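You operate a simulated robot arm through the tools that you are given. There is no shell and no other tool. Be economical: measure what you need, move in short steps, check, and stop when the job is done.

You run a simulated robot arm. Do the job below in one go: nothing can be reset, and whatever is moved stays where it is left.

Task
Put things in order on the top of the island. At the end: the clear blue collared jar is on the white side plate; the yellow bag clip from the top of the island stands where the clear blue collared jar stood; the silver foil wrapped roll stands where the clear oil bottle stood; the clear oil bottle stands where the yellow bag clip stood; whatever was shut is shut again. Leave all else as you found it, and nothing knocked over.

The check looks at the end state, three seconds after you hand in, the way a careful person would. Anything else that was tipped, shoved, dropped, spilled or broken makes it a failure.

Robot
A 6-joint arm with a two-finger parallel gripper, fixed in place. Base frame: the origin is at the foot of the arm, x ahead of it, y to its left, z up; the work surface is at about z = 0. Lengths are in m, angles in degrees, forces in N, time in s.
With the tool pointing down near the work surface it reaches from about 0.18 to 0.46 m from the base axis. Its first joint turns from -70.0 to 70.0 degrees. Payload 1.9 kg.
The TCP is the grasp point between the finger pads, 0.023 m short of the fingertips. In the tool frame z runs along the fingers and y along their closing line. Largest opening 0.094 m; finger width 0.038, thickness 0.01; the body of the gripper, 0.054 by 0.096 m, starts 0.039 m behind the TCP.
Orientation is told as [roll, pitch, yaw] about the base's x, y, z axes, in that order, counted from this pose: with the fingers straight down and closing along the base's y, the tool's x points along the base's -x, its y along +y and its z along -z.

Tools
- The arm moves only by the tool servo_tool. Its argument "increments" is a list that holds one entry, the list of rows, each a list of 7 numbers: the shift along the tool's x, y, z in mm, then the turn, a rotation vector about the tool's x, y, z in degrees, then the gripper command, from -1 (fully open) to 1 (shut), values between in proportion. In form: [[[x, y, z, rx, ry, rz, grip], ...]]. A call has 1 to 10 rows; each row shifts and turns the commanded pose from where the row before left it, along the tool's axes as they then stand. A row lasts 0.2 s, in which the tool goes at most 0.05 m and 8.6 degrees; a call with a longer step from one row to the next is refused whole, and so is a gripper value outside its range. A pose out of reach is approached as far as the arm can. The call stops where the force on the tool passes 40 N (or 10 N more than at its start, if that is more) or the arm is blocked; 0.2 s more then pass. The fingers move at their own pace (about 0.108 m/s each) and stop on an object; they squeeze with about 33 N. The grip force told is the motor's: it shows also when the fingers shut on nothing. Time passes only in rows, and 0.2 s behind the last, so rows that do not move let the fingers close. It gives the time, the measured TCP pose, the force on the tool (base axes), the opening and the grip force at its end, in the units of the frame above (readings bear some noise), and new pictures: "show" is both (left out), scene, wrist or none.
- Cameras (640 x 400 px; columns grow to the right, rows downward): "scene" is fixed at [0.0496, 0.3092, 0.4284]; the picture's right is [-0.82, -0.57, 0.00], its down [-0.31, 0.44, -0.84] and it looks along [0.48, -0.69, -0.54] (base axes); focal length 290 px, centre (320, 200). "wrist" rides on the gripper at [-0.039, 0, -0.044] in the tool frame; the picture's right is [0.00, -1.00, 0.00], its down [0.97, 0.00, -0.24] and it looks along [0.24, 0.00, 0.97] (tool axes); focal length 218 px, centre (320, 200).
- measure_at(camera, pixels): for up to 12 pixels [column, row] of the newest picture of that camera ("zoom" is the newest enlarged one), the place [x, y, z] in the base frame of the surface seen there, good to about 0.002 m. No time passes.
- enlarge(camera, box): a new picture of the part [left, top, right, bottom] of that camera's present view, enlarged. No time passes.
- finish_job(): hands the job in; it is judged then, once.

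Go step by step. Measure first, check grasps and placings, and put right what went wrong. The budget is 80 turns and 120 pictures, counting those below and the enlarged ones. Unless the task says otherwise, let go and move clear before handing in, and close with one line.

The tools are called after "Request:" by a JSON object that holds its "op" and its "data". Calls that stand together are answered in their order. servo_tool: Moves the arm, as the interface text tells. Its arguments: {"type":"object","properties":{"increments":{"type":"array"},"show":{"type":"string","enum":["both","scene","wrist","none"]}},"required":["increments"]} The other tools are called the same way: measure_at (camera, pixels) gives the place of the surface under pixels of a picture; enlarge (camera, box) takes an enlarged picture of a part of a camera's view; finish_job () hands the job in.

At the start:

```text
t: 0.0
tcp_pos: [0.3227, -0.0498, 0.2876]
tcp_rot: [0.0, 0.1, -0.1]
ft_force: [0.8, 0.8, -1.1]
finger_gap: 0.0942
grip_force: 0.1
```

scene: 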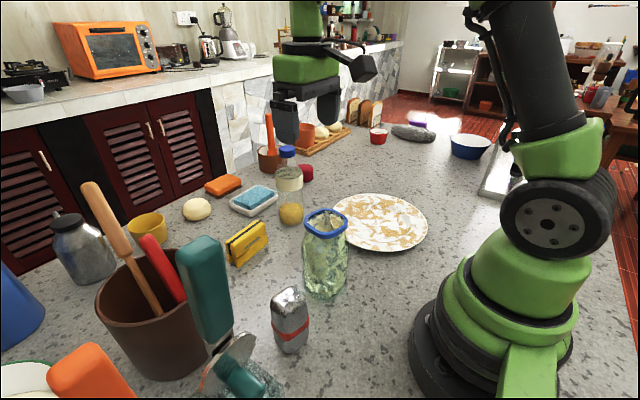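
wrist: 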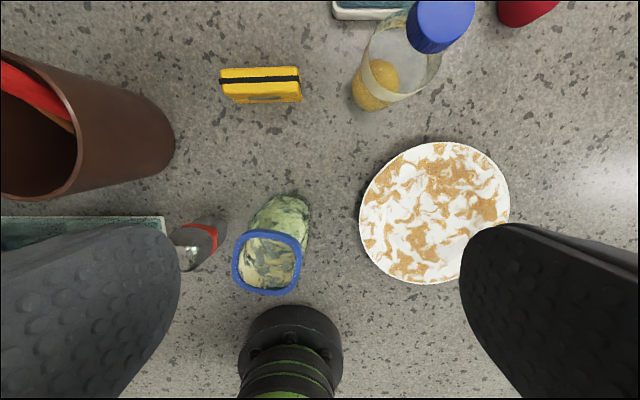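

The scene shows the jar (325,255), the plate (380,222), the yellow clip (247,243), the foil roll (290,320) and the oil bottle (290,195). I'll measure these first.

Request:
{"op": "measure_at", "data": {"camera": "scene", "pixels": [[325, 214], [325, 234], [322, 255], [322, 298], [290, 290], [290, 320], [292, 350], [288, 150], [289, 180], [291, 222], [247, 235], [250, 258]]}}

Request:
{"op": "measure_at", "data": {"camera": "wrist", "pixels": [[222, 72], [298, 72], [225, 98], [300, 100], [362, 212], [508, 205], [450, 144], [425, 282], [440, 25], [375, 95], [268, 262], [195, 250]]}}

Request:
{"op": "enlarge", "data": {"camera": "scene", "box": [200, 130, 440, 360]}}

Request:
{"op": "enlarge", "data": {"camera": "wrist", "box": [160, 0, 520, 300]}}

```text
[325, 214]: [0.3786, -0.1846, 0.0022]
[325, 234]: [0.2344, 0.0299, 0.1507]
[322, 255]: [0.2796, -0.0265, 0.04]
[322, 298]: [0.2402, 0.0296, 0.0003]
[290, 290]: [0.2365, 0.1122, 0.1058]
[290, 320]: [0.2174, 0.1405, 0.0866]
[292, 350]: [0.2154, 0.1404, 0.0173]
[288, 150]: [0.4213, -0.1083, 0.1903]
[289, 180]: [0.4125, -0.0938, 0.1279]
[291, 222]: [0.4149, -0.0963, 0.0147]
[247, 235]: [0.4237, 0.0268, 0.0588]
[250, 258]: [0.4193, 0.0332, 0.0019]
```

```text
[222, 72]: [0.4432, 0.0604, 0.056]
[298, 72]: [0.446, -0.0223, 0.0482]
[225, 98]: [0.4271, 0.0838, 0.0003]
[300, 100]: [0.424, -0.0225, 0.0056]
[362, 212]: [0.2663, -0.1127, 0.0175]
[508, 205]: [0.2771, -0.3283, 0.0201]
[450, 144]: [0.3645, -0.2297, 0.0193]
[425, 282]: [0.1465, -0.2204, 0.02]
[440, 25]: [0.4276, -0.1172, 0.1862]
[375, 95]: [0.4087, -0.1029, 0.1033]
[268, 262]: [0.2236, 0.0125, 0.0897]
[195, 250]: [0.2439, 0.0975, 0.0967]
```

```text
1.74 times, centred on (320, 245) of scene
```

zoom: 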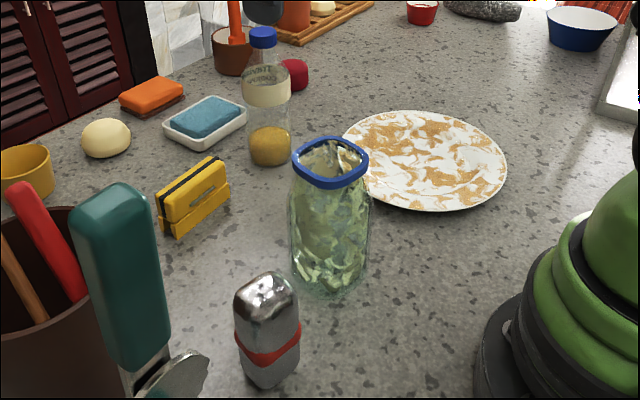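

```text
1.33 times, centred on (340, 150) of wrist
```

zoom: 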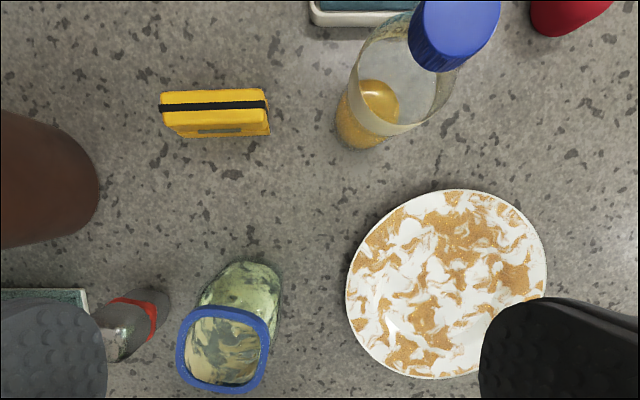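

The main positions are known now. I'll measure the edges of the jar rim, the clip, the roll, the bottle cap and the tools nearby.

Request:
{"op": "measure_at", "data": {"camera": "wrist", "pixels": [[237, 262], [300, 262], [268, 233], [266, 293], [278, 198], [308, 215], [224, 76], [296, 76], [298, 70], [260, 69], [260, 83], [280, 90]]}}

Request:
{"op": "measure_at", "data": {"camera": "scene", "pixels": [[303, 222], [346, 226], [325, 239], [322, 209], [274, 300], [304, 300], [280, 345], [305, 345], [291, 353], [281, 152], [295, 152], [303, 180]]}}

Request:
{"op": "measure_at", "data": {"camera": "scene", "pixels": [[277, 180], [279, 210], [302, 210], [227, 243], [266, 224], [266, 240], [235, 265], [205, 245], [225, 320], [180, 330], [380, 222], [276, 173]]}}

```text
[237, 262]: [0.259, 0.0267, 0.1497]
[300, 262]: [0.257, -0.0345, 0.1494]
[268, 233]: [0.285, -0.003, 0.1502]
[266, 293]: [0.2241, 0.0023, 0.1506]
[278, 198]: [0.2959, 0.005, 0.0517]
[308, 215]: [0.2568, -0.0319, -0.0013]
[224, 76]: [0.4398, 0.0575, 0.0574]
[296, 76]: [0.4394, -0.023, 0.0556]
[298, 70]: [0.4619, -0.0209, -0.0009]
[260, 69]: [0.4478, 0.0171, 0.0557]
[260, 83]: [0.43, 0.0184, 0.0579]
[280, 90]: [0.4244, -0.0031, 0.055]
```

```text
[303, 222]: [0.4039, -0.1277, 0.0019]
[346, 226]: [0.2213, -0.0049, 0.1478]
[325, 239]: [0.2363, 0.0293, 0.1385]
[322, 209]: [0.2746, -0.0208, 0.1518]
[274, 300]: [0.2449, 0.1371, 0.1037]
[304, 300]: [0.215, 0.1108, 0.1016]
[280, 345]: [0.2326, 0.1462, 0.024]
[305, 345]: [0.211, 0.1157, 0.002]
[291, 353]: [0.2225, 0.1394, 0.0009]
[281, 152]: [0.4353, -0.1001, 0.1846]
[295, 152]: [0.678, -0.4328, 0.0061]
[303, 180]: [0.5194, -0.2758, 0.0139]
```

```text
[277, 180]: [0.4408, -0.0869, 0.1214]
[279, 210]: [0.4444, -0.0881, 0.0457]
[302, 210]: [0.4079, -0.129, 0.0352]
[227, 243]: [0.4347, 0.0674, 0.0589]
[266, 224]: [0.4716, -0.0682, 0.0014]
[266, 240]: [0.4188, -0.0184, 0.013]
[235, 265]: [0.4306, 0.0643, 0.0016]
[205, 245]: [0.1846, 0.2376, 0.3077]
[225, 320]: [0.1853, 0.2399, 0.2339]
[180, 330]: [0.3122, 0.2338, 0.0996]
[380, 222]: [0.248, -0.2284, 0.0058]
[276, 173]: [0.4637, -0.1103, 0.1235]
```

The jar is centred at about (0.255, -0.003), its collar is about 0.064 wide and its top is at z 0.152. The plate is centred at (0.2555, -0.2205). I'll move above the jar and look.

Request:
{"op": "servo_tool", "data": {"increments": [[[22.4, 15.6, 20, 0, 0, 0, -1], [22.4, 15.6, 20, 0, 0, 0, -1], [22.4, 15.6, 20, 0, 0, 0, -1], [0, 0, 0, 0, 0, 0, -1]]], "show": "both"}}

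```text
t: 1.0
tcp_pos: [0.2548, -0.0023, 0.2269]
tcp_rot: [0.0, 0.0, -0.1]
ft_force: [1.2, -0.4, 0.2]
finger_gap: 0.0942
grip_force: 0.0
```

scene: 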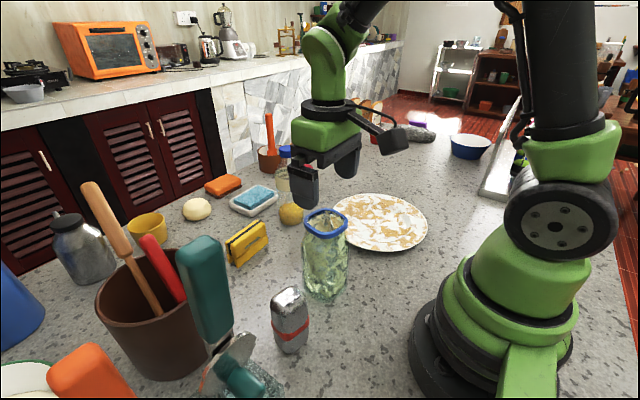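
wrist: 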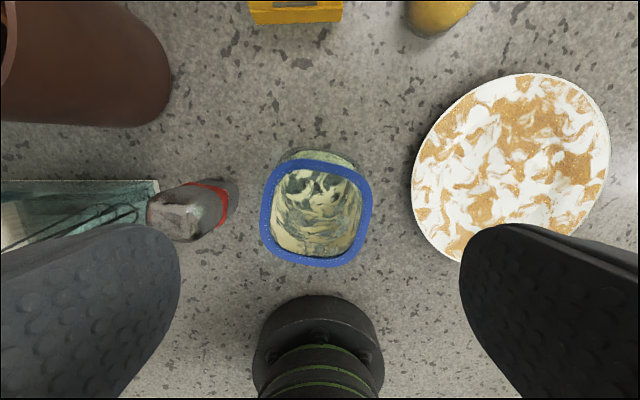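

The jar is between the fingers (rim columns 262-372) and its square is turned about 7 degrees. I'll check the rim and roll points.

Request:
{"op": "measure_at", "data": {"camera": "wrist", "pixels": [[266, 215], [368, 215], [320, 163], [315, 263], [274, 166], [366, 178], [150, 200], [160, 240], [200, 238], [185, 190], [235, 190], [225, 232]]}}

Request:
{"op": "enlarge", "data": {"camera": "scene", "box": [250, 180, 370, 360]}}

```text
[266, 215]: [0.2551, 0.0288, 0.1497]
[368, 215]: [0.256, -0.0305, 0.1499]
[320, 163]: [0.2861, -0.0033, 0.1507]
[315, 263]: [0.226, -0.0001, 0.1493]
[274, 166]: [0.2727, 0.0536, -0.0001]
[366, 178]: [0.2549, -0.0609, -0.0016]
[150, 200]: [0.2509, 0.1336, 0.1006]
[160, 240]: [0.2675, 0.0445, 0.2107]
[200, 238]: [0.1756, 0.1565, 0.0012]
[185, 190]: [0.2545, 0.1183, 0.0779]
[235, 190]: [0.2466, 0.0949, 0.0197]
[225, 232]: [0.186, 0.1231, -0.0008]
```

```text
2.22 times, centred on (310, 270) of scene
```

zoom: 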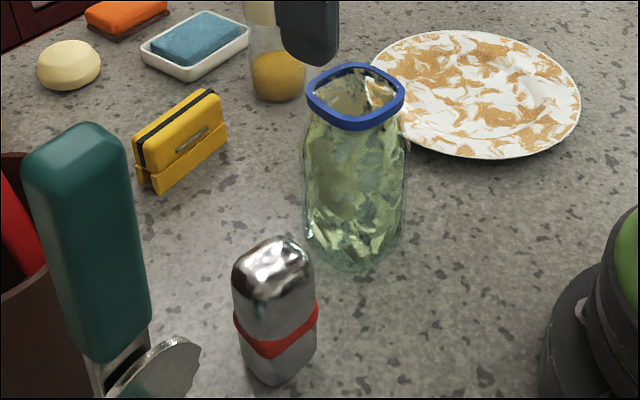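

The jar centre is (0.256, -0.001). I'll turn 7 degrees and lower to TCP z 0.118 with the gripper open.

Request:
{"op": "servo_tool", "data": {"increments": [[[-1, 1, 20, 0, 0, 7, -1], [0, 0, 30, 0, 0, 0, -1], [0, 0, 30, 0, 0, 0, -1], [0, 0, 28, 0, 0, 0, -1], [0, 0, 0, 0, 0, 0, -1]]]}}

```text
t: 2.2
tcp_pos: [0.2557, -0.0038, 0.1192]
tcp_rot: [0.0, 0.1, -7.1]
ft_force: [-1.0, -0.4, -0.3]
finger_gap: 0.0941
grip_force: 0.0
```

scene: 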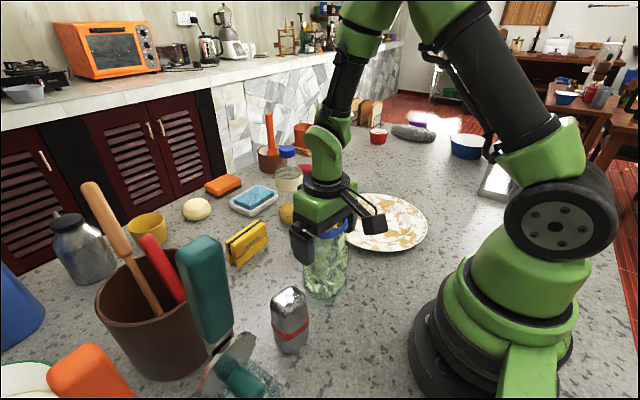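
wrist: 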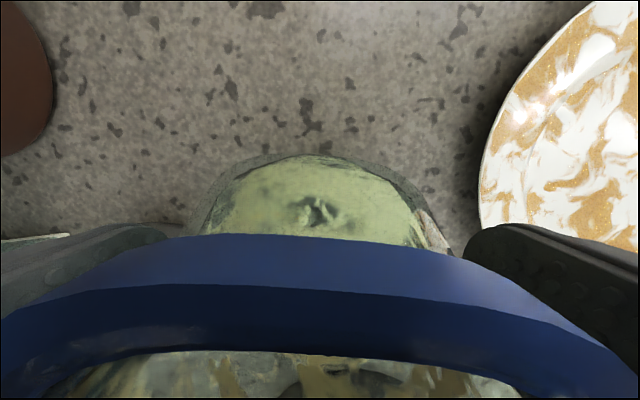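

The fingers sit on both sides of the jar. I'll shift 2.5 mm, close, check the gap and then lift slightly.

Request:
{"op": "servo_tool", "data": {"increments": [[[0, 2.5, 0, 0, 0, 0, -0.5], [0, 0, 0, 0, 0, 0, 0], [0, 0, 0, 0, 0, 0, 1], [0, 0, 0, 0, 0, 0, 1], [0, 0, 0, 0, 0, 0, 1]]], "show": "none"}}

Request:
{"op": "servo_tool", "data": {"increments": [[[0, 0, -15, 0, 0, 0, 1], [0, 0, -25, 0, 0, 0, 1], [0, 0, 0, 0, 0, 0, 1]]], "show": "both"}}

```text
t: 3.4
tcp_pos: [0.2571, 0.0001, 0.1193]
tcp_rot: [0.1, 0.0, -7.1]
ft_force: [0.2, 0.8, 0.5]
finger_gap: 0.0753
grip_force: 33.0
```

```text
t: 4.2
tcp_pos: [0.2553, 0.0017, 0.1603]
tcp_rot: [0.0, 0.0, -7.1]
ft_force: [-0.3, -0.9, -2.8]
finger_gap: 0.0754
grip_force: 33.0
```

scene: 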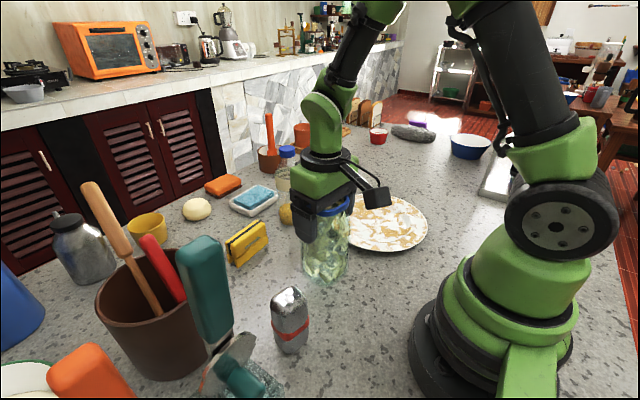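
wrist: 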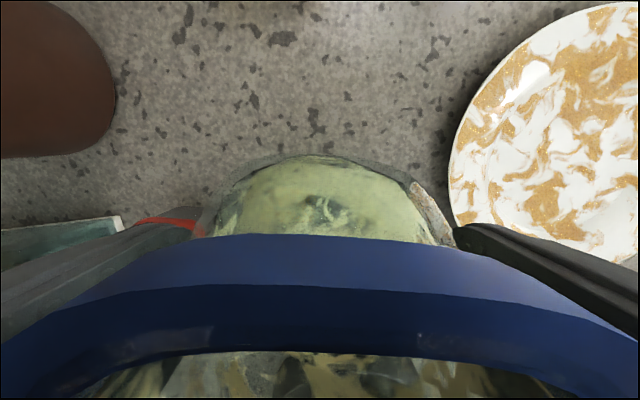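

The jar is held with a gap of 0.075 m and its bottom is about 0.04 m up. I'll carry it over the plate centre.

Request:
{"op": "servo_tool", "data": {"increments": [[[0, 0, -12, 0, 0, 0, 1], [-4.6, -37, 0, 0, 0, 0, 1], [-4.6, -37, 0, 0, 0, 0, 1], [-4.6, -37, 0, 0, 0, 0, 1], [-4.6, -37, 0, 0, 0, 0, 1], [-4.6, -37, 0, 0, 0, 0, 1], [-4.6, -37, 0, 0, 0, 0, 1], [0, 0, 0, 0, 0, 0, 1], [0, 0, 0, 0, 0, 0, 1]]]}}

```text
t: 6.2
tcp_pos: [0.2556, -0.2235, 0.1705]
tcp_rot: [0.0, 0.0, -7.1]
ft_force: [-0.4, -0.3, -1.9]
finger_gap: 0.0754
grip_force: 32.4
```

scene: 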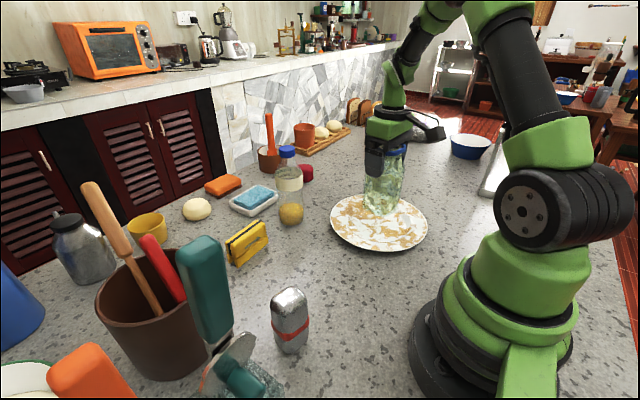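
wrist: 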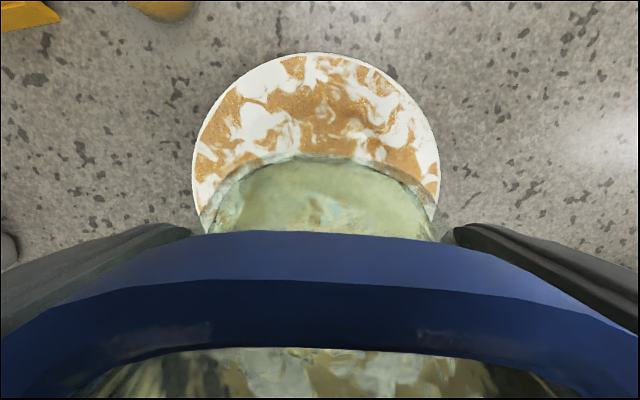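

The jar is centred over the plate. I'll lower it until it touches, expected at TCP z of about 0.125.

Request:
{"op": "servo_tool", "data": {"increments": [[[0, 2.5, 20, 0, 0, 0, 1], [0, 0, 16, 0, 0, 0, 1], [0, 0, 5, 0, 0, 0, 1], [0, 0, 3, 0, 0, 0, 1], [0, 0, 0, 0, 0, 0, 1]]], "show": "scene"}}

```text
t: 7.4
tcp_pos: [0.2566, -0.2206, 0.1267]
tcp_rot: [0.0, 0.0, -7.0]
ft_force: [-0.4, 0.2, -1.4]
finger_gap: 0.0754
grip_force: 33.2
```

scene: 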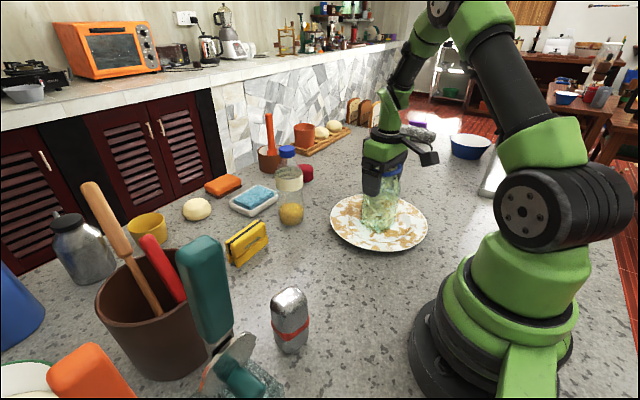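

There is almost no contact force yet, so I'll lower in 1 mm steps until there is some.

Request:
{"op": "servo_tool", "data": {"increments": [[[0, 0, 1, 0, 0, 0, 1], [0, 0, 1, 0, 0, 0, 1], [0, 0, 0, 0, 0, 0, 1]]], "show": "none"}}

```text
t: 8.2
tcp_pos: [0.2568, -0.22, 0.1242]
tcp_rot: [0.0, 0.1, -7.2]
ft_force: [-0.3, -0.5, -1.6]
finger_gap: 0.0751
grip_force: 32.8
```

Request:
{"op": "servo_tool", "data": {"increments": [[[0, 0, 1, 0, 0, 0, 1], [0, 0, 1, 0, 0, 0, 1], [0, 0, 0, 0, 0, 0, 1]]], "show": "none"}}

```text
t: 9.0
tcp_pos: [0.2558, -0.2201, 0.1237]
tcp_rot: [-0.1, 0.0, -7.1]
ft_force: [-2.2, 5.0, 15.1]
finger_gap: 0.0753
grip_force: 32.8
```

Contact at 15 N. I'll back off half a millimetre, let go and rise clear.

Request:
{"op": "servo_tool", "data": {"increments": [[[0, 0, -0.7, 0, 0, 0, 1], [0, 0, 0, 0, 0, 0, -0.6], [0, 0, 0, 0, 0, 0, -1], [0, 0, 0, 0, 0, 0, -1], [0, 0, -25, 0, 0, 0, -1], [0, 0, -35, 0, 0, 0, -1], [0, 0, -35, 0, 0, 0, -1], [0, 0, 0, 0, 0, 0, -1]]]}}

```text
t: 10.8
tcp_pos: [0.2554, -0.2202, 0.219]
tcp_rot: [0.0, 0.0, -7.2]
ft_force: [-0.9, 0.3, 1.3]
finger_gap: 0.0942
grip_force: 0.1
```

scene: 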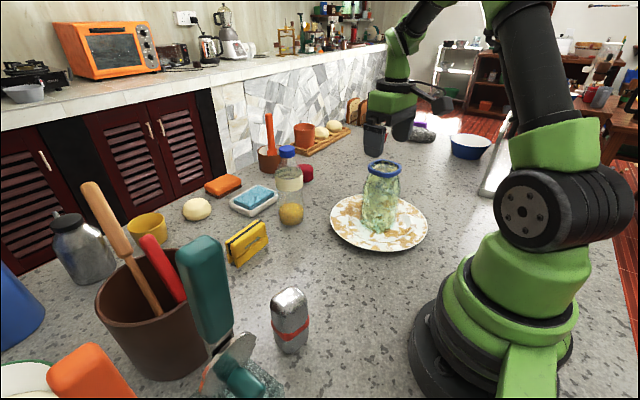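
wrist: 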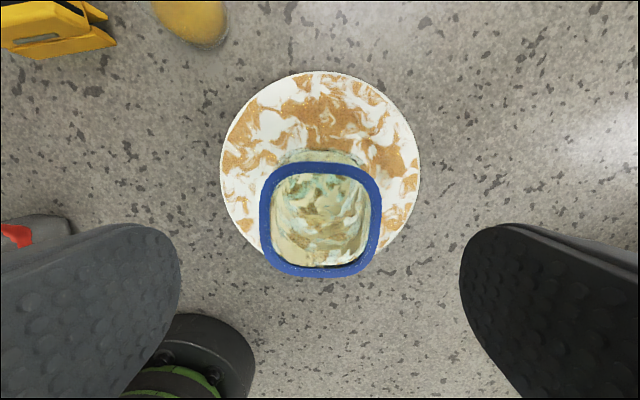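

The jar stands well on the plate. Next I'll move to y of about 0.02, turning to yaw +90 so the fingers close along x for the clip.

Request:
{"op": "servo_tool", "data": {"increments": [[[4.95, 39.7, -3, 0, 0, 0, -1], [4.95, 39.7, -3, 0, 0, 0, -1], [4.95, 39.7, -3, 0, 0, 0, -1], [4.95, 39.7, -3, 0, 0, 0, -1], [4.95, 39.7, -3, 0, 0, 0, -1], [4.95, 39.7, -3, 0, 0, 0, -1], [0, 0, 0, 0, 0, -8.1, -1], [0, 0, 0, 0, 0, -8.1, -1], [0, 0, 0, 0, 0, -8.1, -1], [0, 0, 0, 0, 0, -8.1, -1]]], "show": "none"}}

Request:
{"op": "servo_tool", "data": {"increments": [[[0, 0, 0, 0, 0, -8.1, -1], [0, 0, 0, 0, 0, -8.1, -1], [0, 0, 0, 0, 0, -8.1, -1], [0, 0, 0, 0, 0, -8.1, -1], [0, 0, 0, 0, 0, -8.1, -1], [0, 0, 0, 0, 0, -8.1, -1], [0, 0, 0, 0, 0, -8.1, -1], [0, 0, 0, 0, 0, -8, -1], [0, 0, 0, 0, 0, 0, -1]]]}}

```text
t: 13.0
tcp_pos: [0.2561, 0.0207, 0.2376]
tcp_rot: [0.0, 0.0, 25.4]
ft_force: [0.2, 0.7, 0.6]
finger_gap: 0.0939
grip_force: 0.1
```

```text
t: 15.0
tcp_pos: [0.2563, 0.0194, 0.2371]
tcp_rot: [-0.1, 0.0, 90.1]
ft_force: [-0.7, 1.1, -0.1]
finger_gap: 0.0938
grip_force: 0.0
```

scene: 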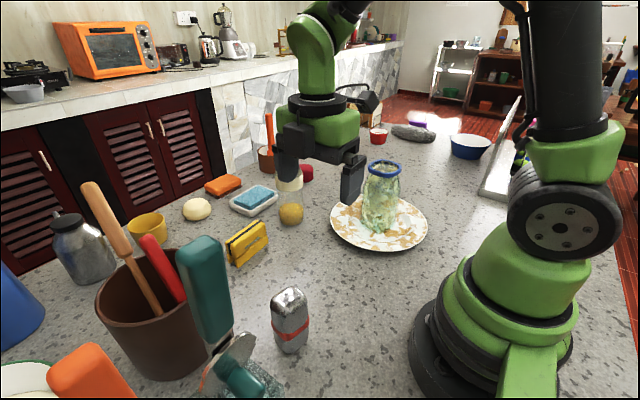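
wrist: 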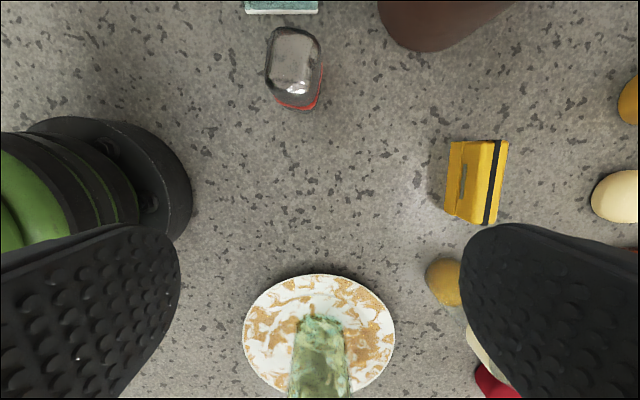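

This view shows the clip (475,180) and the roll top (295,60). I'll measure both.

Request:
{"op": "measure_at", "data": {"camera": "wrist", "pixels": [[270, 55], [320, 60], [295, 32], [290, 90], [293, 60], [320, 85], [450, 143], [506, 142], [449, 212], [497, 220], [480, 180], [492, 180]]}}

Request:
{"op": "enlarge", "data": {"camera": "wrist", "box": [400, 110, 560, 250]}}

Request:
{"op": "enlarge", "data": {"camera": "wrist", "box": [220, 0, 380, 130]}}

```text
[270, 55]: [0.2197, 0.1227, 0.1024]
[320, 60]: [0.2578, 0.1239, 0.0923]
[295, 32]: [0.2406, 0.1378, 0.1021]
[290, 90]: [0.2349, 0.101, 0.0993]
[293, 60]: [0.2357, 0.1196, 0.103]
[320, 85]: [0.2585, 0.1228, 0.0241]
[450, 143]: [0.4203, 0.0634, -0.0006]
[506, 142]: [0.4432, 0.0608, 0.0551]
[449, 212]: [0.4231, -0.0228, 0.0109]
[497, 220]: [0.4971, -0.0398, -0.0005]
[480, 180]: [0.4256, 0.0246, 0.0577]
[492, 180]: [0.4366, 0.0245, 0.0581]
```

```text
2.86 times, centred on (480, 180) of wrist
```

zoom: 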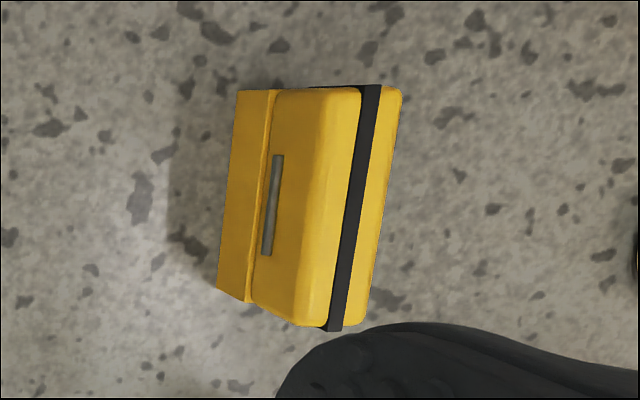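

```text
3.08 times, centred on (300, 65) of wrist
```

zoom: 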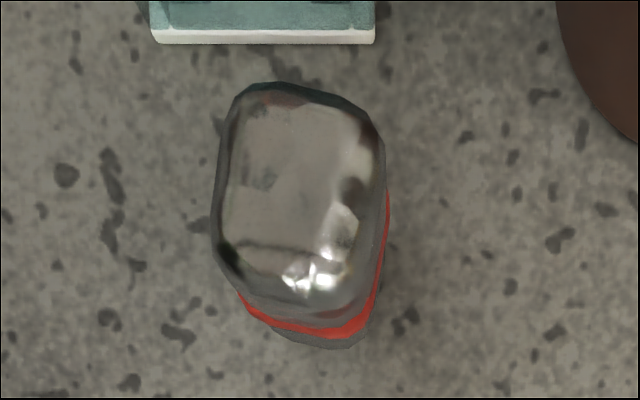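

The roll is about 0.04 x 0.044 m at (0.239, 0.12). The clip is centred at about (0.433, 0.0195), so I'll move above it.

Request:
{"op": "servo_tool", "data": {"increments": [[[0, -44, 10, 0, 0, 0, -1], [0, -44, 10, 0, 0, 0, -1], [0, -44, 10, 0, 0, 0, -1], [0, -44, 20, 0, 0, 0, -1], [0, 0, 20, 0, 0, 0, -1], [0, 0, 20, 0, 0, 0, -1], [0, 0, 0, 0, 0, 0, -1]]]}}

```text
t: 16.6
tcp_pos: [0.435, 0.0208, 0.1466]
tcp_rot: [0.2, 0.0, 90.0]
ft_force: [0.3, 0.1, 0.1]
finger_gap: 0.0942
grip_force: 0.0
```

scene: 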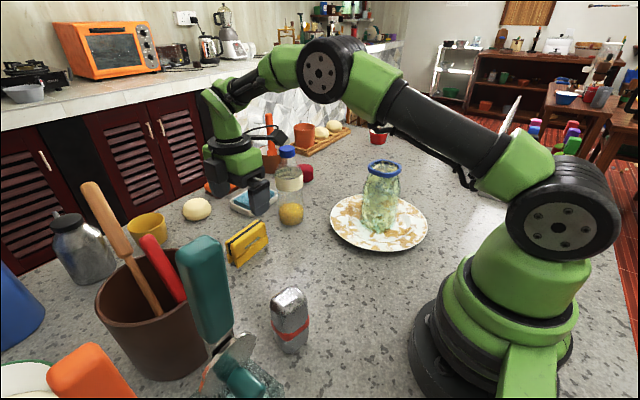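
wrist: 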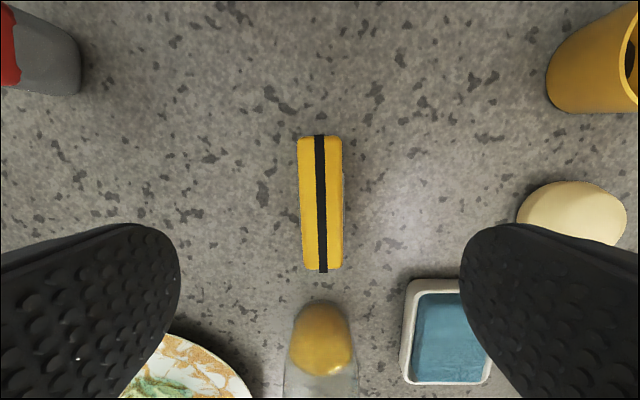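

The clip is centred and aligned (column 320). I'll check its exact place and the soap dish edge.

Request:
{"op": "measure_at", "data": {"camera": "wrist", "pixels": [[300, 200], [340, 200], [320, 137], [322, 267], [410, 282], [404, 375], [430, 282], [320, 305], [290, 350], [352, 350], [320, 390], [300, 262]]}}

```text
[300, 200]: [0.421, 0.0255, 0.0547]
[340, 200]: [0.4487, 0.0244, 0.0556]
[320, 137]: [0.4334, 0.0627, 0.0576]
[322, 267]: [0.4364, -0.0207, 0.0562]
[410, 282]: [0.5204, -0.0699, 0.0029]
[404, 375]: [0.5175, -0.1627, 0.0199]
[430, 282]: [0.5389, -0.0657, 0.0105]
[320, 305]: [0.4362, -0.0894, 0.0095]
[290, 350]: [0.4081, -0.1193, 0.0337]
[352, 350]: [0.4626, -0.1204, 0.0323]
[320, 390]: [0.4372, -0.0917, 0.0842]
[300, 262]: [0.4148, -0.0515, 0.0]
```

The clip centre is (0.435, 0.021). I'll lower to z 0.034 with the fingers partly closed, then grip.

Request:
{"op": "servo_tool", "data": {"increments": [[[0, 0, 30, 0, 0, 0, -0.4], [0, 0, 30, 0, 0, 0, -0.4], [0, 0, 30, 0, 0, 0, -0.4], [0, 0, 22, 0, 0, 0, -0.4], [0, 0, 0, 0, 0, 0, -0.4], [0, 0, 0, 0, 0, 0, 0.2], [0, 0, 0, 0, 0, 0, 1], [0, 0, 0, 0, 0, 0, 1], [0, 0, 0, 0, 0, 0, 1]]]}}

```text
t: 18.6
tcp_pos: [0.4332, 0.0198, 0.0368]
tcp_rot: [0.0, 0.1, 89.9]
ft_force: [-0.2, 0.5, 0.0]
finger_gap: 0.0275
grip_force: 33.2
```

scene: 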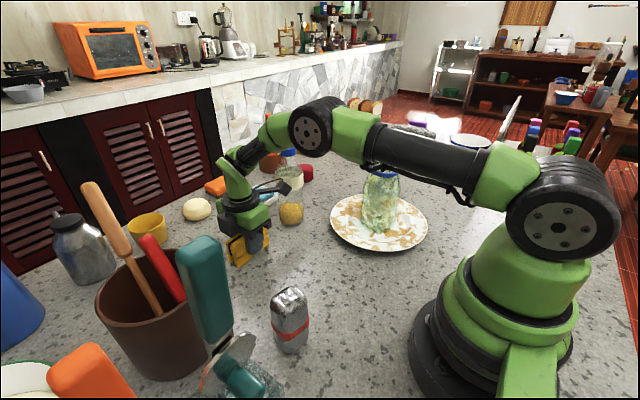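
wrist: 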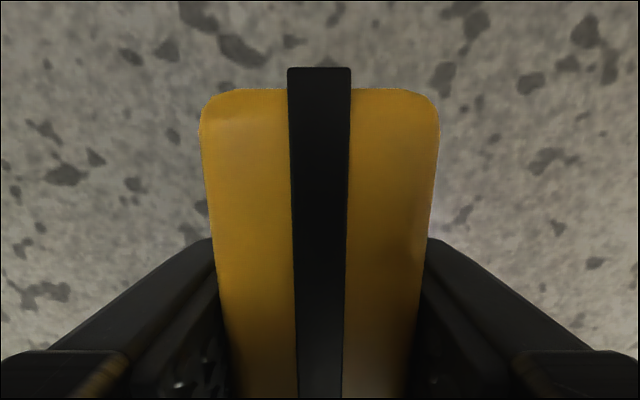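

The clip is gripped (gap 0.0275). A part of the gripper near (290,180) is close to the bottle, so I'll look closer before moving.

Request:
{"op": "enlarge", "data": {"camera": "scene", "box": [210, 130, 330, 270]}}

Request:
{"op": "measure_at", "data": {"camera": "scene", "pixels": [[292, 172], [296, 184], [285, 180], [272, 185], [289, 152], [281, 168]]}}

```text
2.86 times, centred on (270, 200) of scene
```

zoom: 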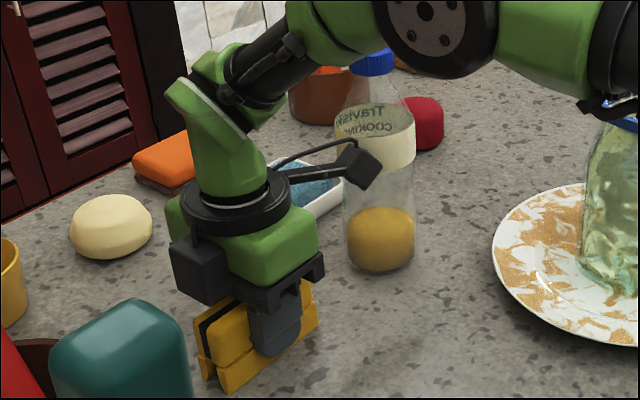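

```text
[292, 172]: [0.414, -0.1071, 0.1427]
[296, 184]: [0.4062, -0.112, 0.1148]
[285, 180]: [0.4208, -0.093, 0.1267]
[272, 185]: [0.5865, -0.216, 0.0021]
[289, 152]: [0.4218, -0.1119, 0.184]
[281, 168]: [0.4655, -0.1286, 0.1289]
```

Request:
{"op": "measure_at", "data": {"camera": "scene", "pixels": [[282, 188], [286, 188], [284, 184], [289, 188], [275, 181], [215, 224], [255, 212]]}}

```text
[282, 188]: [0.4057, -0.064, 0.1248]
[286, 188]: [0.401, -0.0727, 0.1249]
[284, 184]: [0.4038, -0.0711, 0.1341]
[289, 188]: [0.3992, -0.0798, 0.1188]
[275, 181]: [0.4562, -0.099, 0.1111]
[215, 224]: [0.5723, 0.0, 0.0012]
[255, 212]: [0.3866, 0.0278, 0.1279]
```

That gripper part sits about 1 cm from the bottle, and lifting straight and then moving to -x goes away from it. I'll lift the clip and carry it to above the jar's old place.

Request:
{"op": "servo_tool", "data": {"increments": [[[0, 0, -20, 0, 0, 0, 1], [0, 0, -30, 0, 0, 0, 1], [0, 0, -20, 0, 0, 0, 1], [0, 44, 0, 0, 0, 0, 1], [7, 44, 0, 0, 0, 0, 1], [7, 44, 0, 0, 0, 0, 1], [7, 44.5, 0, 0, 0, 0, 1], [0, 0, 0, 0, 0, 0, 1], [0, 0, 0, 0, 0, 0, 1]]]}}

```text
t: 20.6
tcp_pos: [0.2544, -0.002, 0.1046]
tcp_rot: [0.0, 0.1, 89.9]
ft_force: [-0.6, -0.7, -0.5]
finger_gap: 0.0274
grip_force: 33.3
```

scene: 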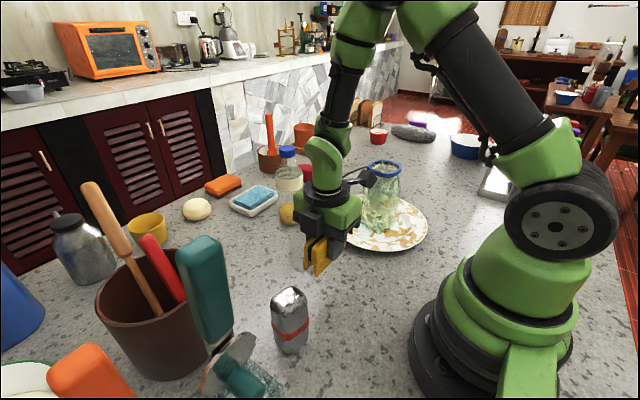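
wrist: 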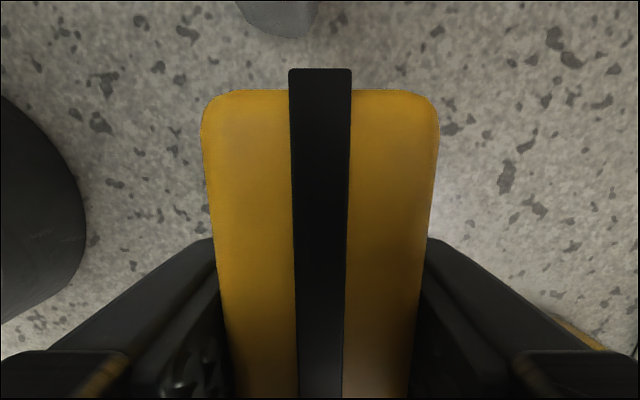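

Position is right, so I'll lower to near contact with a small x correction.

Request:
{"op": "servo_tool", "data": {"increments": [[[0, -1.5, 25, 0, 0, 0, 1], [0, 0, 25, 0, 0, 0, 1], [0, 0, 15, 0, 0, 0, 1], [0, 0, 2, 0, 0, 0, 1], [0, 0, 1, 0, 0, 0, 1], [0, 0, 0, 0, 0, 0, 1]]], "show": "scene"}}

```text
t: 22.0
tcp_pos: [0.2577, -0.003, 0.0363]
tcp_rot: [0.0, 0.0, 90.0]
ft_force: [0.2, -0.7, -0.3]
finger_gap: 0.0274
grip_force: 32.4
```

scene: 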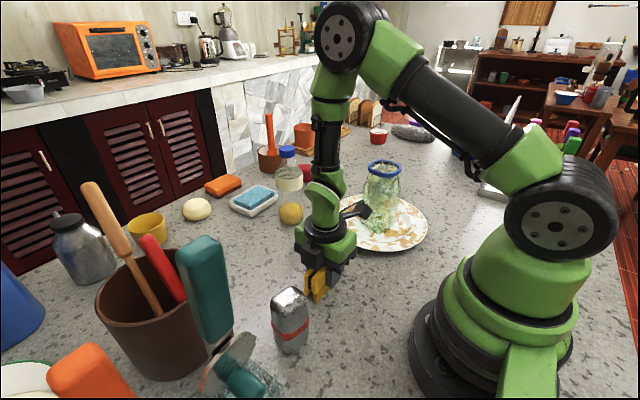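

Request:
{"op": "servo_tool", "data": {"increments": [[[0, 0, 1, 0, 0, 0, 1], [0, 0, 1, 0, 0, 0, 1], [0, 0, 0, 0, 0, 0, 1]]], "show": "none"}}

```text
t: 22.8
tcp_pos: [0.257, -0.0011, 0.036]
tcp_rot: [0.1, 0.0, 90.0]
ft_force: [-5.1, 1.0, 25.0]
finger_gap: 0.0274
grip_force: 33.4
```

The clip is on the surface. I'll back off 1 mm, open and rise.

Request:
{"op": "servo_tool", "data": {"increments": [[[0, 0, -1.2, 0, 0, 0, 1], [0, 0, 0, 0, 0, 0, 0], [0, 0, 0, 0, 0, 0, -0.6], [0, 0, 0, 0, 0, 0, -0.6], [0, 0, -30, 0, 0, 0, -0.6], [0, 0, -40, 0, 0, 0, -1], [0, 0, -40, 0, 0, 0, -1], [0, 0, -40, 0, 0, 0, -1], [0, 0, -40, 0, 0, 0, -1], [0, 0, 0, 0, 0, 0, -1]]]}}

```text
t: 25.0
tcp_pos: [0.2605, -0.0025, 0.2264]
tcp_rot: [0.0, 0.0, 90.0]
ft_force: [0.1, -0.5, -0.2]
finger_gap: 0.0938
grip_force: 0.0
```

scene: 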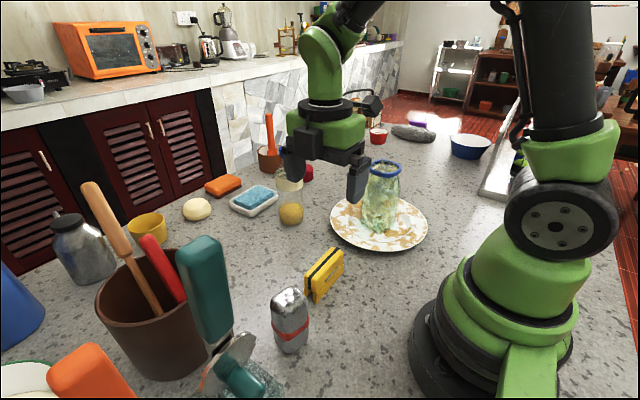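
wrist: 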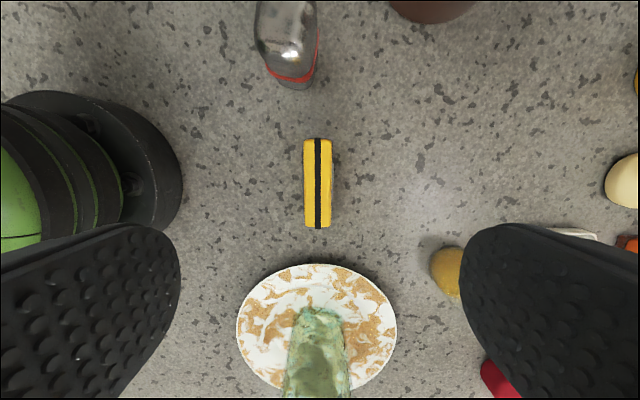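

The clip stands at the jar's old place. Now the bottle: I'll rise and move above its cap at about (0.4355, -0.117).

Request:
{"op": "servo_tool", "data": {"increments": [[[0, 0, -20, 0, 0, 0, -1], [22.9, -35, -3, 0, 0, 0, -1], [22.9, -35, -3, 0, 0, 0, -1], [22.9, -35, -3, 0, 0, 0, -1], [22.9, -35, -3, 0, 0, 0, -1], [22.9, -35, -3, 0, 0, 0, -1], [0, 0, 0, 0, 0, 0, -1]]]}}

```text
t: 26.6
tcp_pos: [0.424, -0.1108, 0.2596]
tcp_rot: [0.1, 0.0, 89.9]
ft_force: [0.0, 0.9, 0.8]
finger_gap: 0.0941
grip_force: 0.1
out of reach, approached as far as the arm can: row 6
```

scene: 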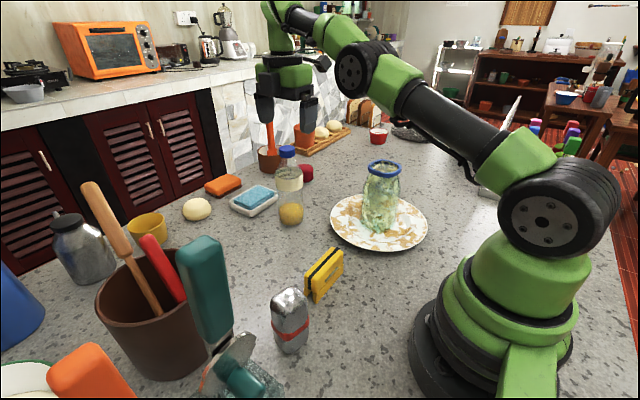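
wrist: 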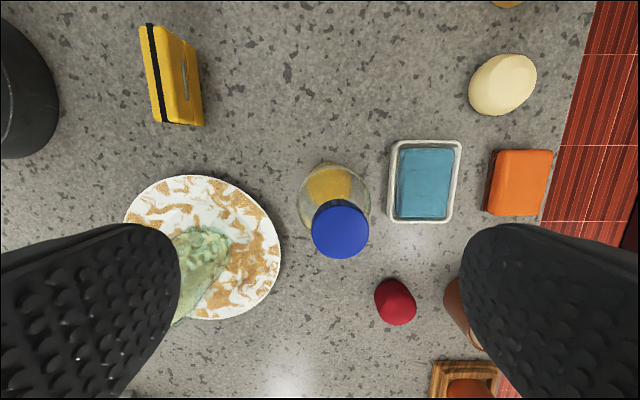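

At z 0.26 the reach limit is a radius of about 0.438. I'll measure the cap and bottle from here.

Request:
{"op": "measure_at", "data": {"camera": "wrist", "pixels": [[340, 230], [314, 232], [367, 230], [340, 204], [340, 256], [300, 195], [368, 195], [330, 165]]}}

Request:
{"op": "enlarge", "data": {"camera": "scene", "box": [250, 135, 330, 235]}}

Request:
{"op": "measure_at", "data": {"camera": "zoom", "pixels": [[310, 55], [310, 90], [310, 110], [275, 160], [310, 170], [310, 200], [310, 240]]}}

```text
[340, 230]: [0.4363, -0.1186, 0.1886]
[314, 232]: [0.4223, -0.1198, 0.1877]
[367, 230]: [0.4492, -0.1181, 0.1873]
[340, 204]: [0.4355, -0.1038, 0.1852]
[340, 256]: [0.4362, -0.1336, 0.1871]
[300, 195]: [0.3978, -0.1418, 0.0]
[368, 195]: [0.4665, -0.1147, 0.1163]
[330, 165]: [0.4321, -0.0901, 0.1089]
```

```text
4.00 times, centred on (290, 185) of scene
```

zoom: 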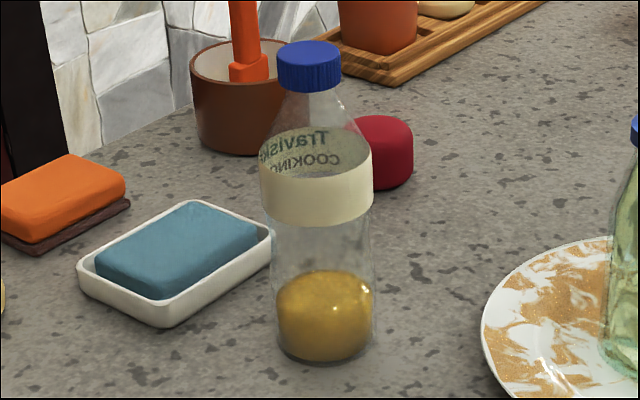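

```text
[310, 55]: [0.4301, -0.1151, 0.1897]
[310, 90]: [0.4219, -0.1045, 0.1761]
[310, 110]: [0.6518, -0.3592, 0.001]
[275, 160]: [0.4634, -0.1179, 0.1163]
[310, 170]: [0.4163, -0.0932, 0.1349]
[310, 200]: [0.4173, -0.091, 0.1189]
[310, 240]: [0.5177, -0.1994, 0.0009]
```

The bottle axis is at (0.436, -0.118) and the cap, 0.028 m wide, spans z 0.172-0.189. I'll lower partway and line up with it.

Request:
{"op": "servo_tool", "data": {"increments": [[[0, 0, 20, 0, 0, 0, -0.6], [0, 0, 15, 0, 0, 0, -0.6], [0, 0, 0, 0, 0, 0, -0.6]]], "show": "none"}}

```text
t: 27.4
tcp_pos: [0.4241, -0.1113, 0.2258]
tcp_rot: [0.0, 0.0, 90.0]
ft_force: [0.4, 0.1, 0.1]
finger_gap: 0.0755
grip_force: 0.1
```

Request:
{"op": "servo_tool", "data": {"increments": [[[7, -12, 12, 0, 0, 0, -0.6], [0, 0, 0, 0, 0, 0, -0.6]]], "show": "wrist"}}

```text
t: 28.0
tcp_pos: [0.4345, -0.1172, 0.2123]
tcp_rot: [-0.1, -0.1, 89.9]
ft_force: [-0.7, -0.5, -1.0]
finger_gap: 0.0751
grip_force: 0.1
```

wrist: 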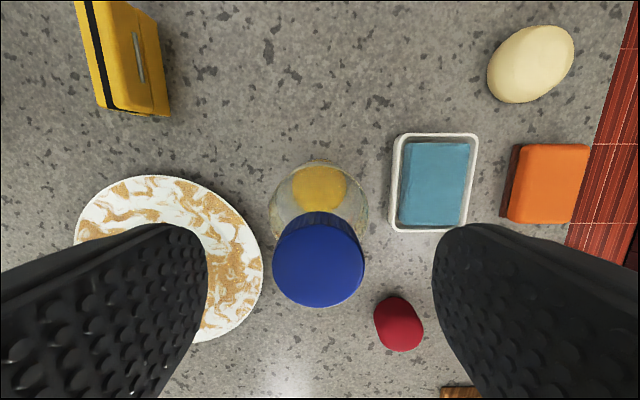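

The cap is centred (column 318) and within reach. I'll lower to z 0.187 and close on it.

Request:
{"op": "servo_tool", "data": {"increments": [[[0.5, -0.5, 13, 0, 0, 0, -0.6], [0, 0, 12, 0, 0, 0, -0.4], [0, 0, 0, 0, 0, 0, 0], [0, 0, 0, 0, 0, 0, 0.3], [0, 0, 0, 0, 0, 0, 1], [0, 0, 0, 0, 0, 0, 1], [0, 0, 0, 0, 0, 0, 1]]]}}

```text
t: 29.6
tcp_pos: [0.4389, -0.1175, 0.1884]
tcp_rot: [0.1, 0.0, 90.0]
ft_force: [0.4, 0.0, 0.0]
finger_gap: 0.0329
grip_force: 33.4
```

scene: 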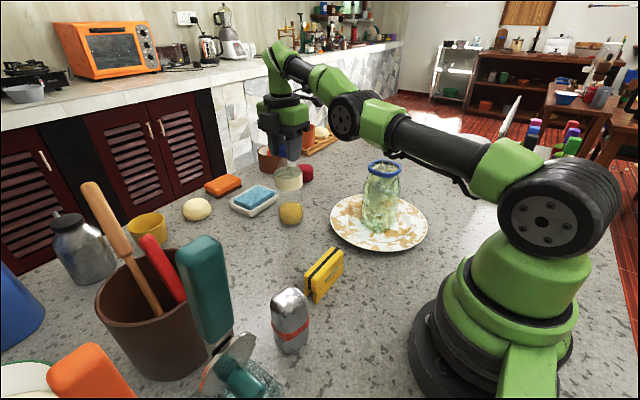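
wrist: 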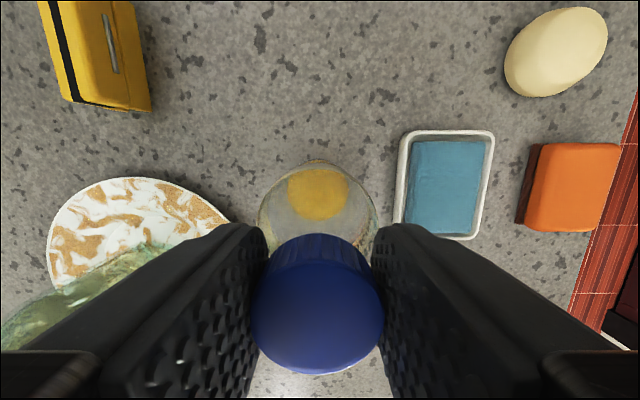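

The cap is gripped (gap 0.033). I'll do a small test lift.

Request:
{"op": "servo_tool", "data": {"increments": [[[0, 0, -4, 0, 0, 0, 1], [0, 0, -8, 0, 0, 0, 1], [0, 0, 0, 0, 0, 0, 1], [0, 0, 0, 0, 0, 0, 1]]]}}

```text
t: 30.6
tcp_pos: [0.4366, -0.1165, 0.2002]
tcp_rot: [-0.1, 0.0, 90.0]
ft_force: [0.2, -0.5, -0.8]
finger_gap: 0.0328
grip_force: 32.9
```

scene: 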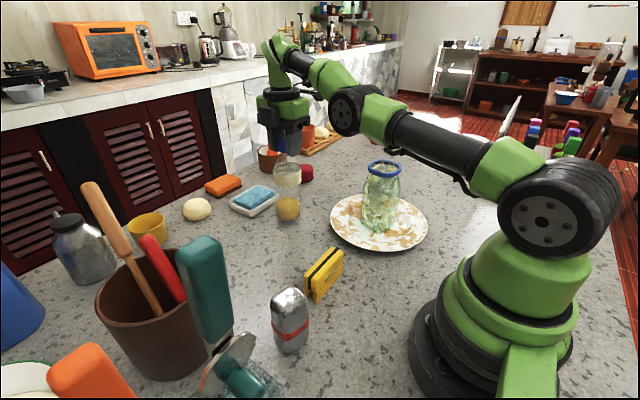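
wrist: 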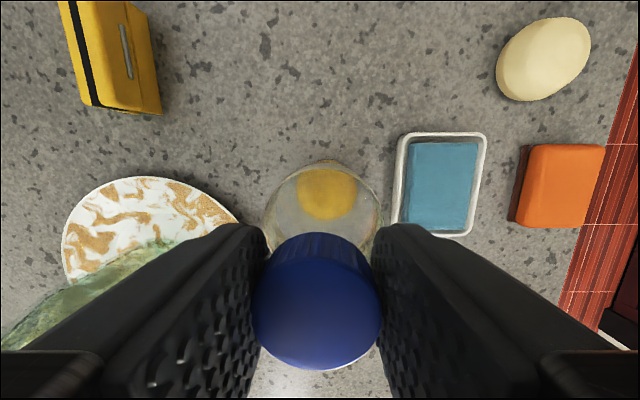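

Request:
{"op": "enlarge", "data": {"camera": "scene", "box": [250, 135, 330, 235]}}

```text
4.00 times, centred on (290, 185) of scene
```

zoom: 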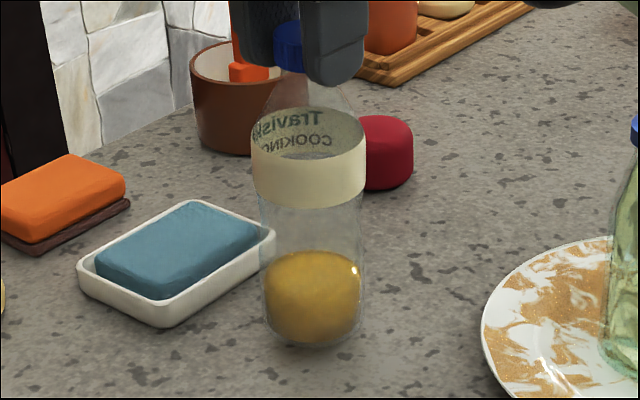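

The bottle is lifted and upright. I'll carry it slowly in +y to the clip's old place at (0.435, 0.0205).

Request:
{"op": "servo_tool", "data": {"increments": [[[-10, 0, -5, 0, 0, 0, 1], [-20, 0, 0, 0, 0, 0, 1], [-20, 0, 0, 0, 0, 0, 1], [-20, 0, 0, 0, 0, 0, 1], [-20, 0, 0, 0, 0, 0, 1], [-20, 0, 0, 0, 0, 0, 1], [-18, 0, 0, 0, 0, 0, 1], [-10, 0, 0, 0, 0, 0, 1], [0, 0, 0, 0, 0, 0, 1], [0, 0, 0, 0, 0, 0, 1]]]}}

Request:
{"op": "enlarge", "data": {"camera": "scene", "box": [190, 150, 310, 290]}}

```text
t: 32.8
tcp_pos: [0.4512, 0.0182, 0.2076]
tcp_rot: [0.0, 0.0, 90.0]
ft_force: [-0.1, 0.5, -1.0]
finger_gap: 0.0325
grip_force: 32.7
out of reach, approached as far as the arm can: row 2, 4, 6
```

scene: 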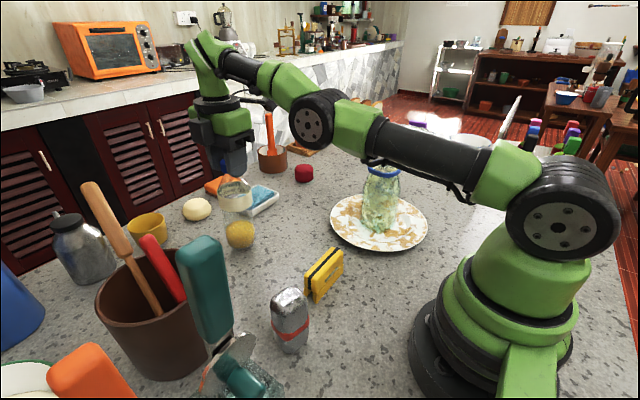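
wrist: 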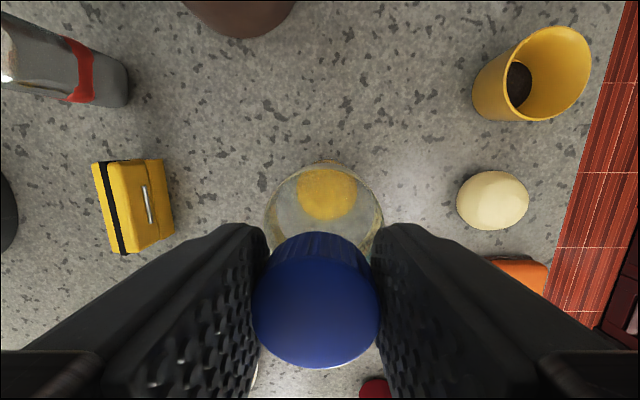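

```text
2.86 times, centred on (250, 220) of scene
```

zoom: 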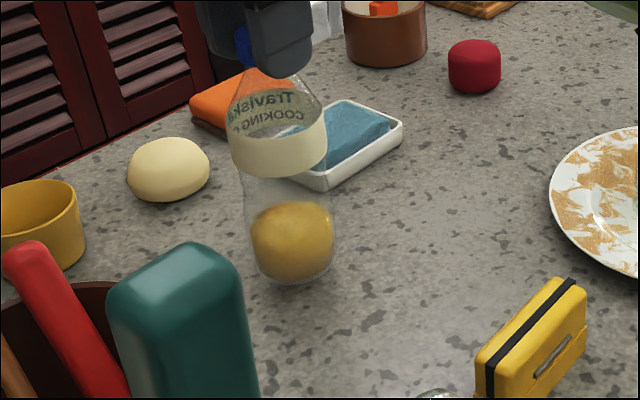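

The arm drifted to x 0.451 along its reach limit. I'll move back to x 0.435 and y 0.020, then check.

Request:
{"op": "servo_tool", "data": {"increments": [[[-1, 8, 0, 0, 0, 0, 1], [-1, 8, 0, 0, 0, 0, 1], [0, 0, 0, 0, 0, 0, 1], [0, 0, 0, 0, 0, 0, 1]]], "show": "wrist"}}

Request:
{"op": "measure_at", "data": {"camera": "scene", "pixels": [[233, 210], [240, 235], [252, 205], [223, 205]]}}

```text
t: 33.8
tcp_pos: [0.4502, 0.019, 0.2088]
tcp_rot: [0.0, 0.1, 90.0]
ft_force: [0.5, 0.0, -0.7]
finger_gap: 0.0324
grip_force: 33.3
out of reach, approached as far as the arm can: row 1, 2
```

wrist: 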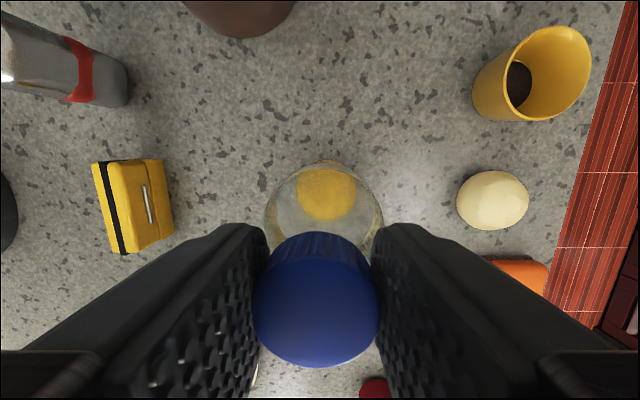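

```text
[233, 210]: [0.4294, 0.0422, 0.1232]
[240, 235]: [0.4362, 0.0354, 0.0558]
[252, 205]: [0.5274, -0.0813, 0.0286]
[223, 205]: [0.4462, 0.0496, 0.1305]
```

Request:
{"op": "servo_tool", "data": {"increments": [[[0, 10, 2, 0, 0, 0, 1], [0, 0, 0, 0, 0, 0, 1]]], "show": "none"}}

```text
t: 34.4
tcp_pos: [0.4502, 0.0196, 0.2091]
tcp_rot: [-0.1, 0.1, 90.0]
ft_force: [0.9, 0.1, -1.3]
finger_gap: 0.0326
grip_force: 33.4
out of reach, approached as far as the arm can: row 1
```

The arm isn't responding to the inward move. The bottle has about 20 mm of clearance, so I'll try a pure 8 mm descent.

Request:
{"op": "servo_tool", "data": {"increments": [[[0, 0, 8, 0, 0, 0, 1], [0, 0, 0, 0, 0, 0, 1]]], "show": "none"}}

```text
t: 35.0
tcp_pos: [0.4513, 0.0189, 0.2007]
tcp_rot: [0.1, 0.1, 89.9]
ft_force: [-0.4, 0.5, -1.0]
finger_gap: 0.0324
grip_force: 32.9
```

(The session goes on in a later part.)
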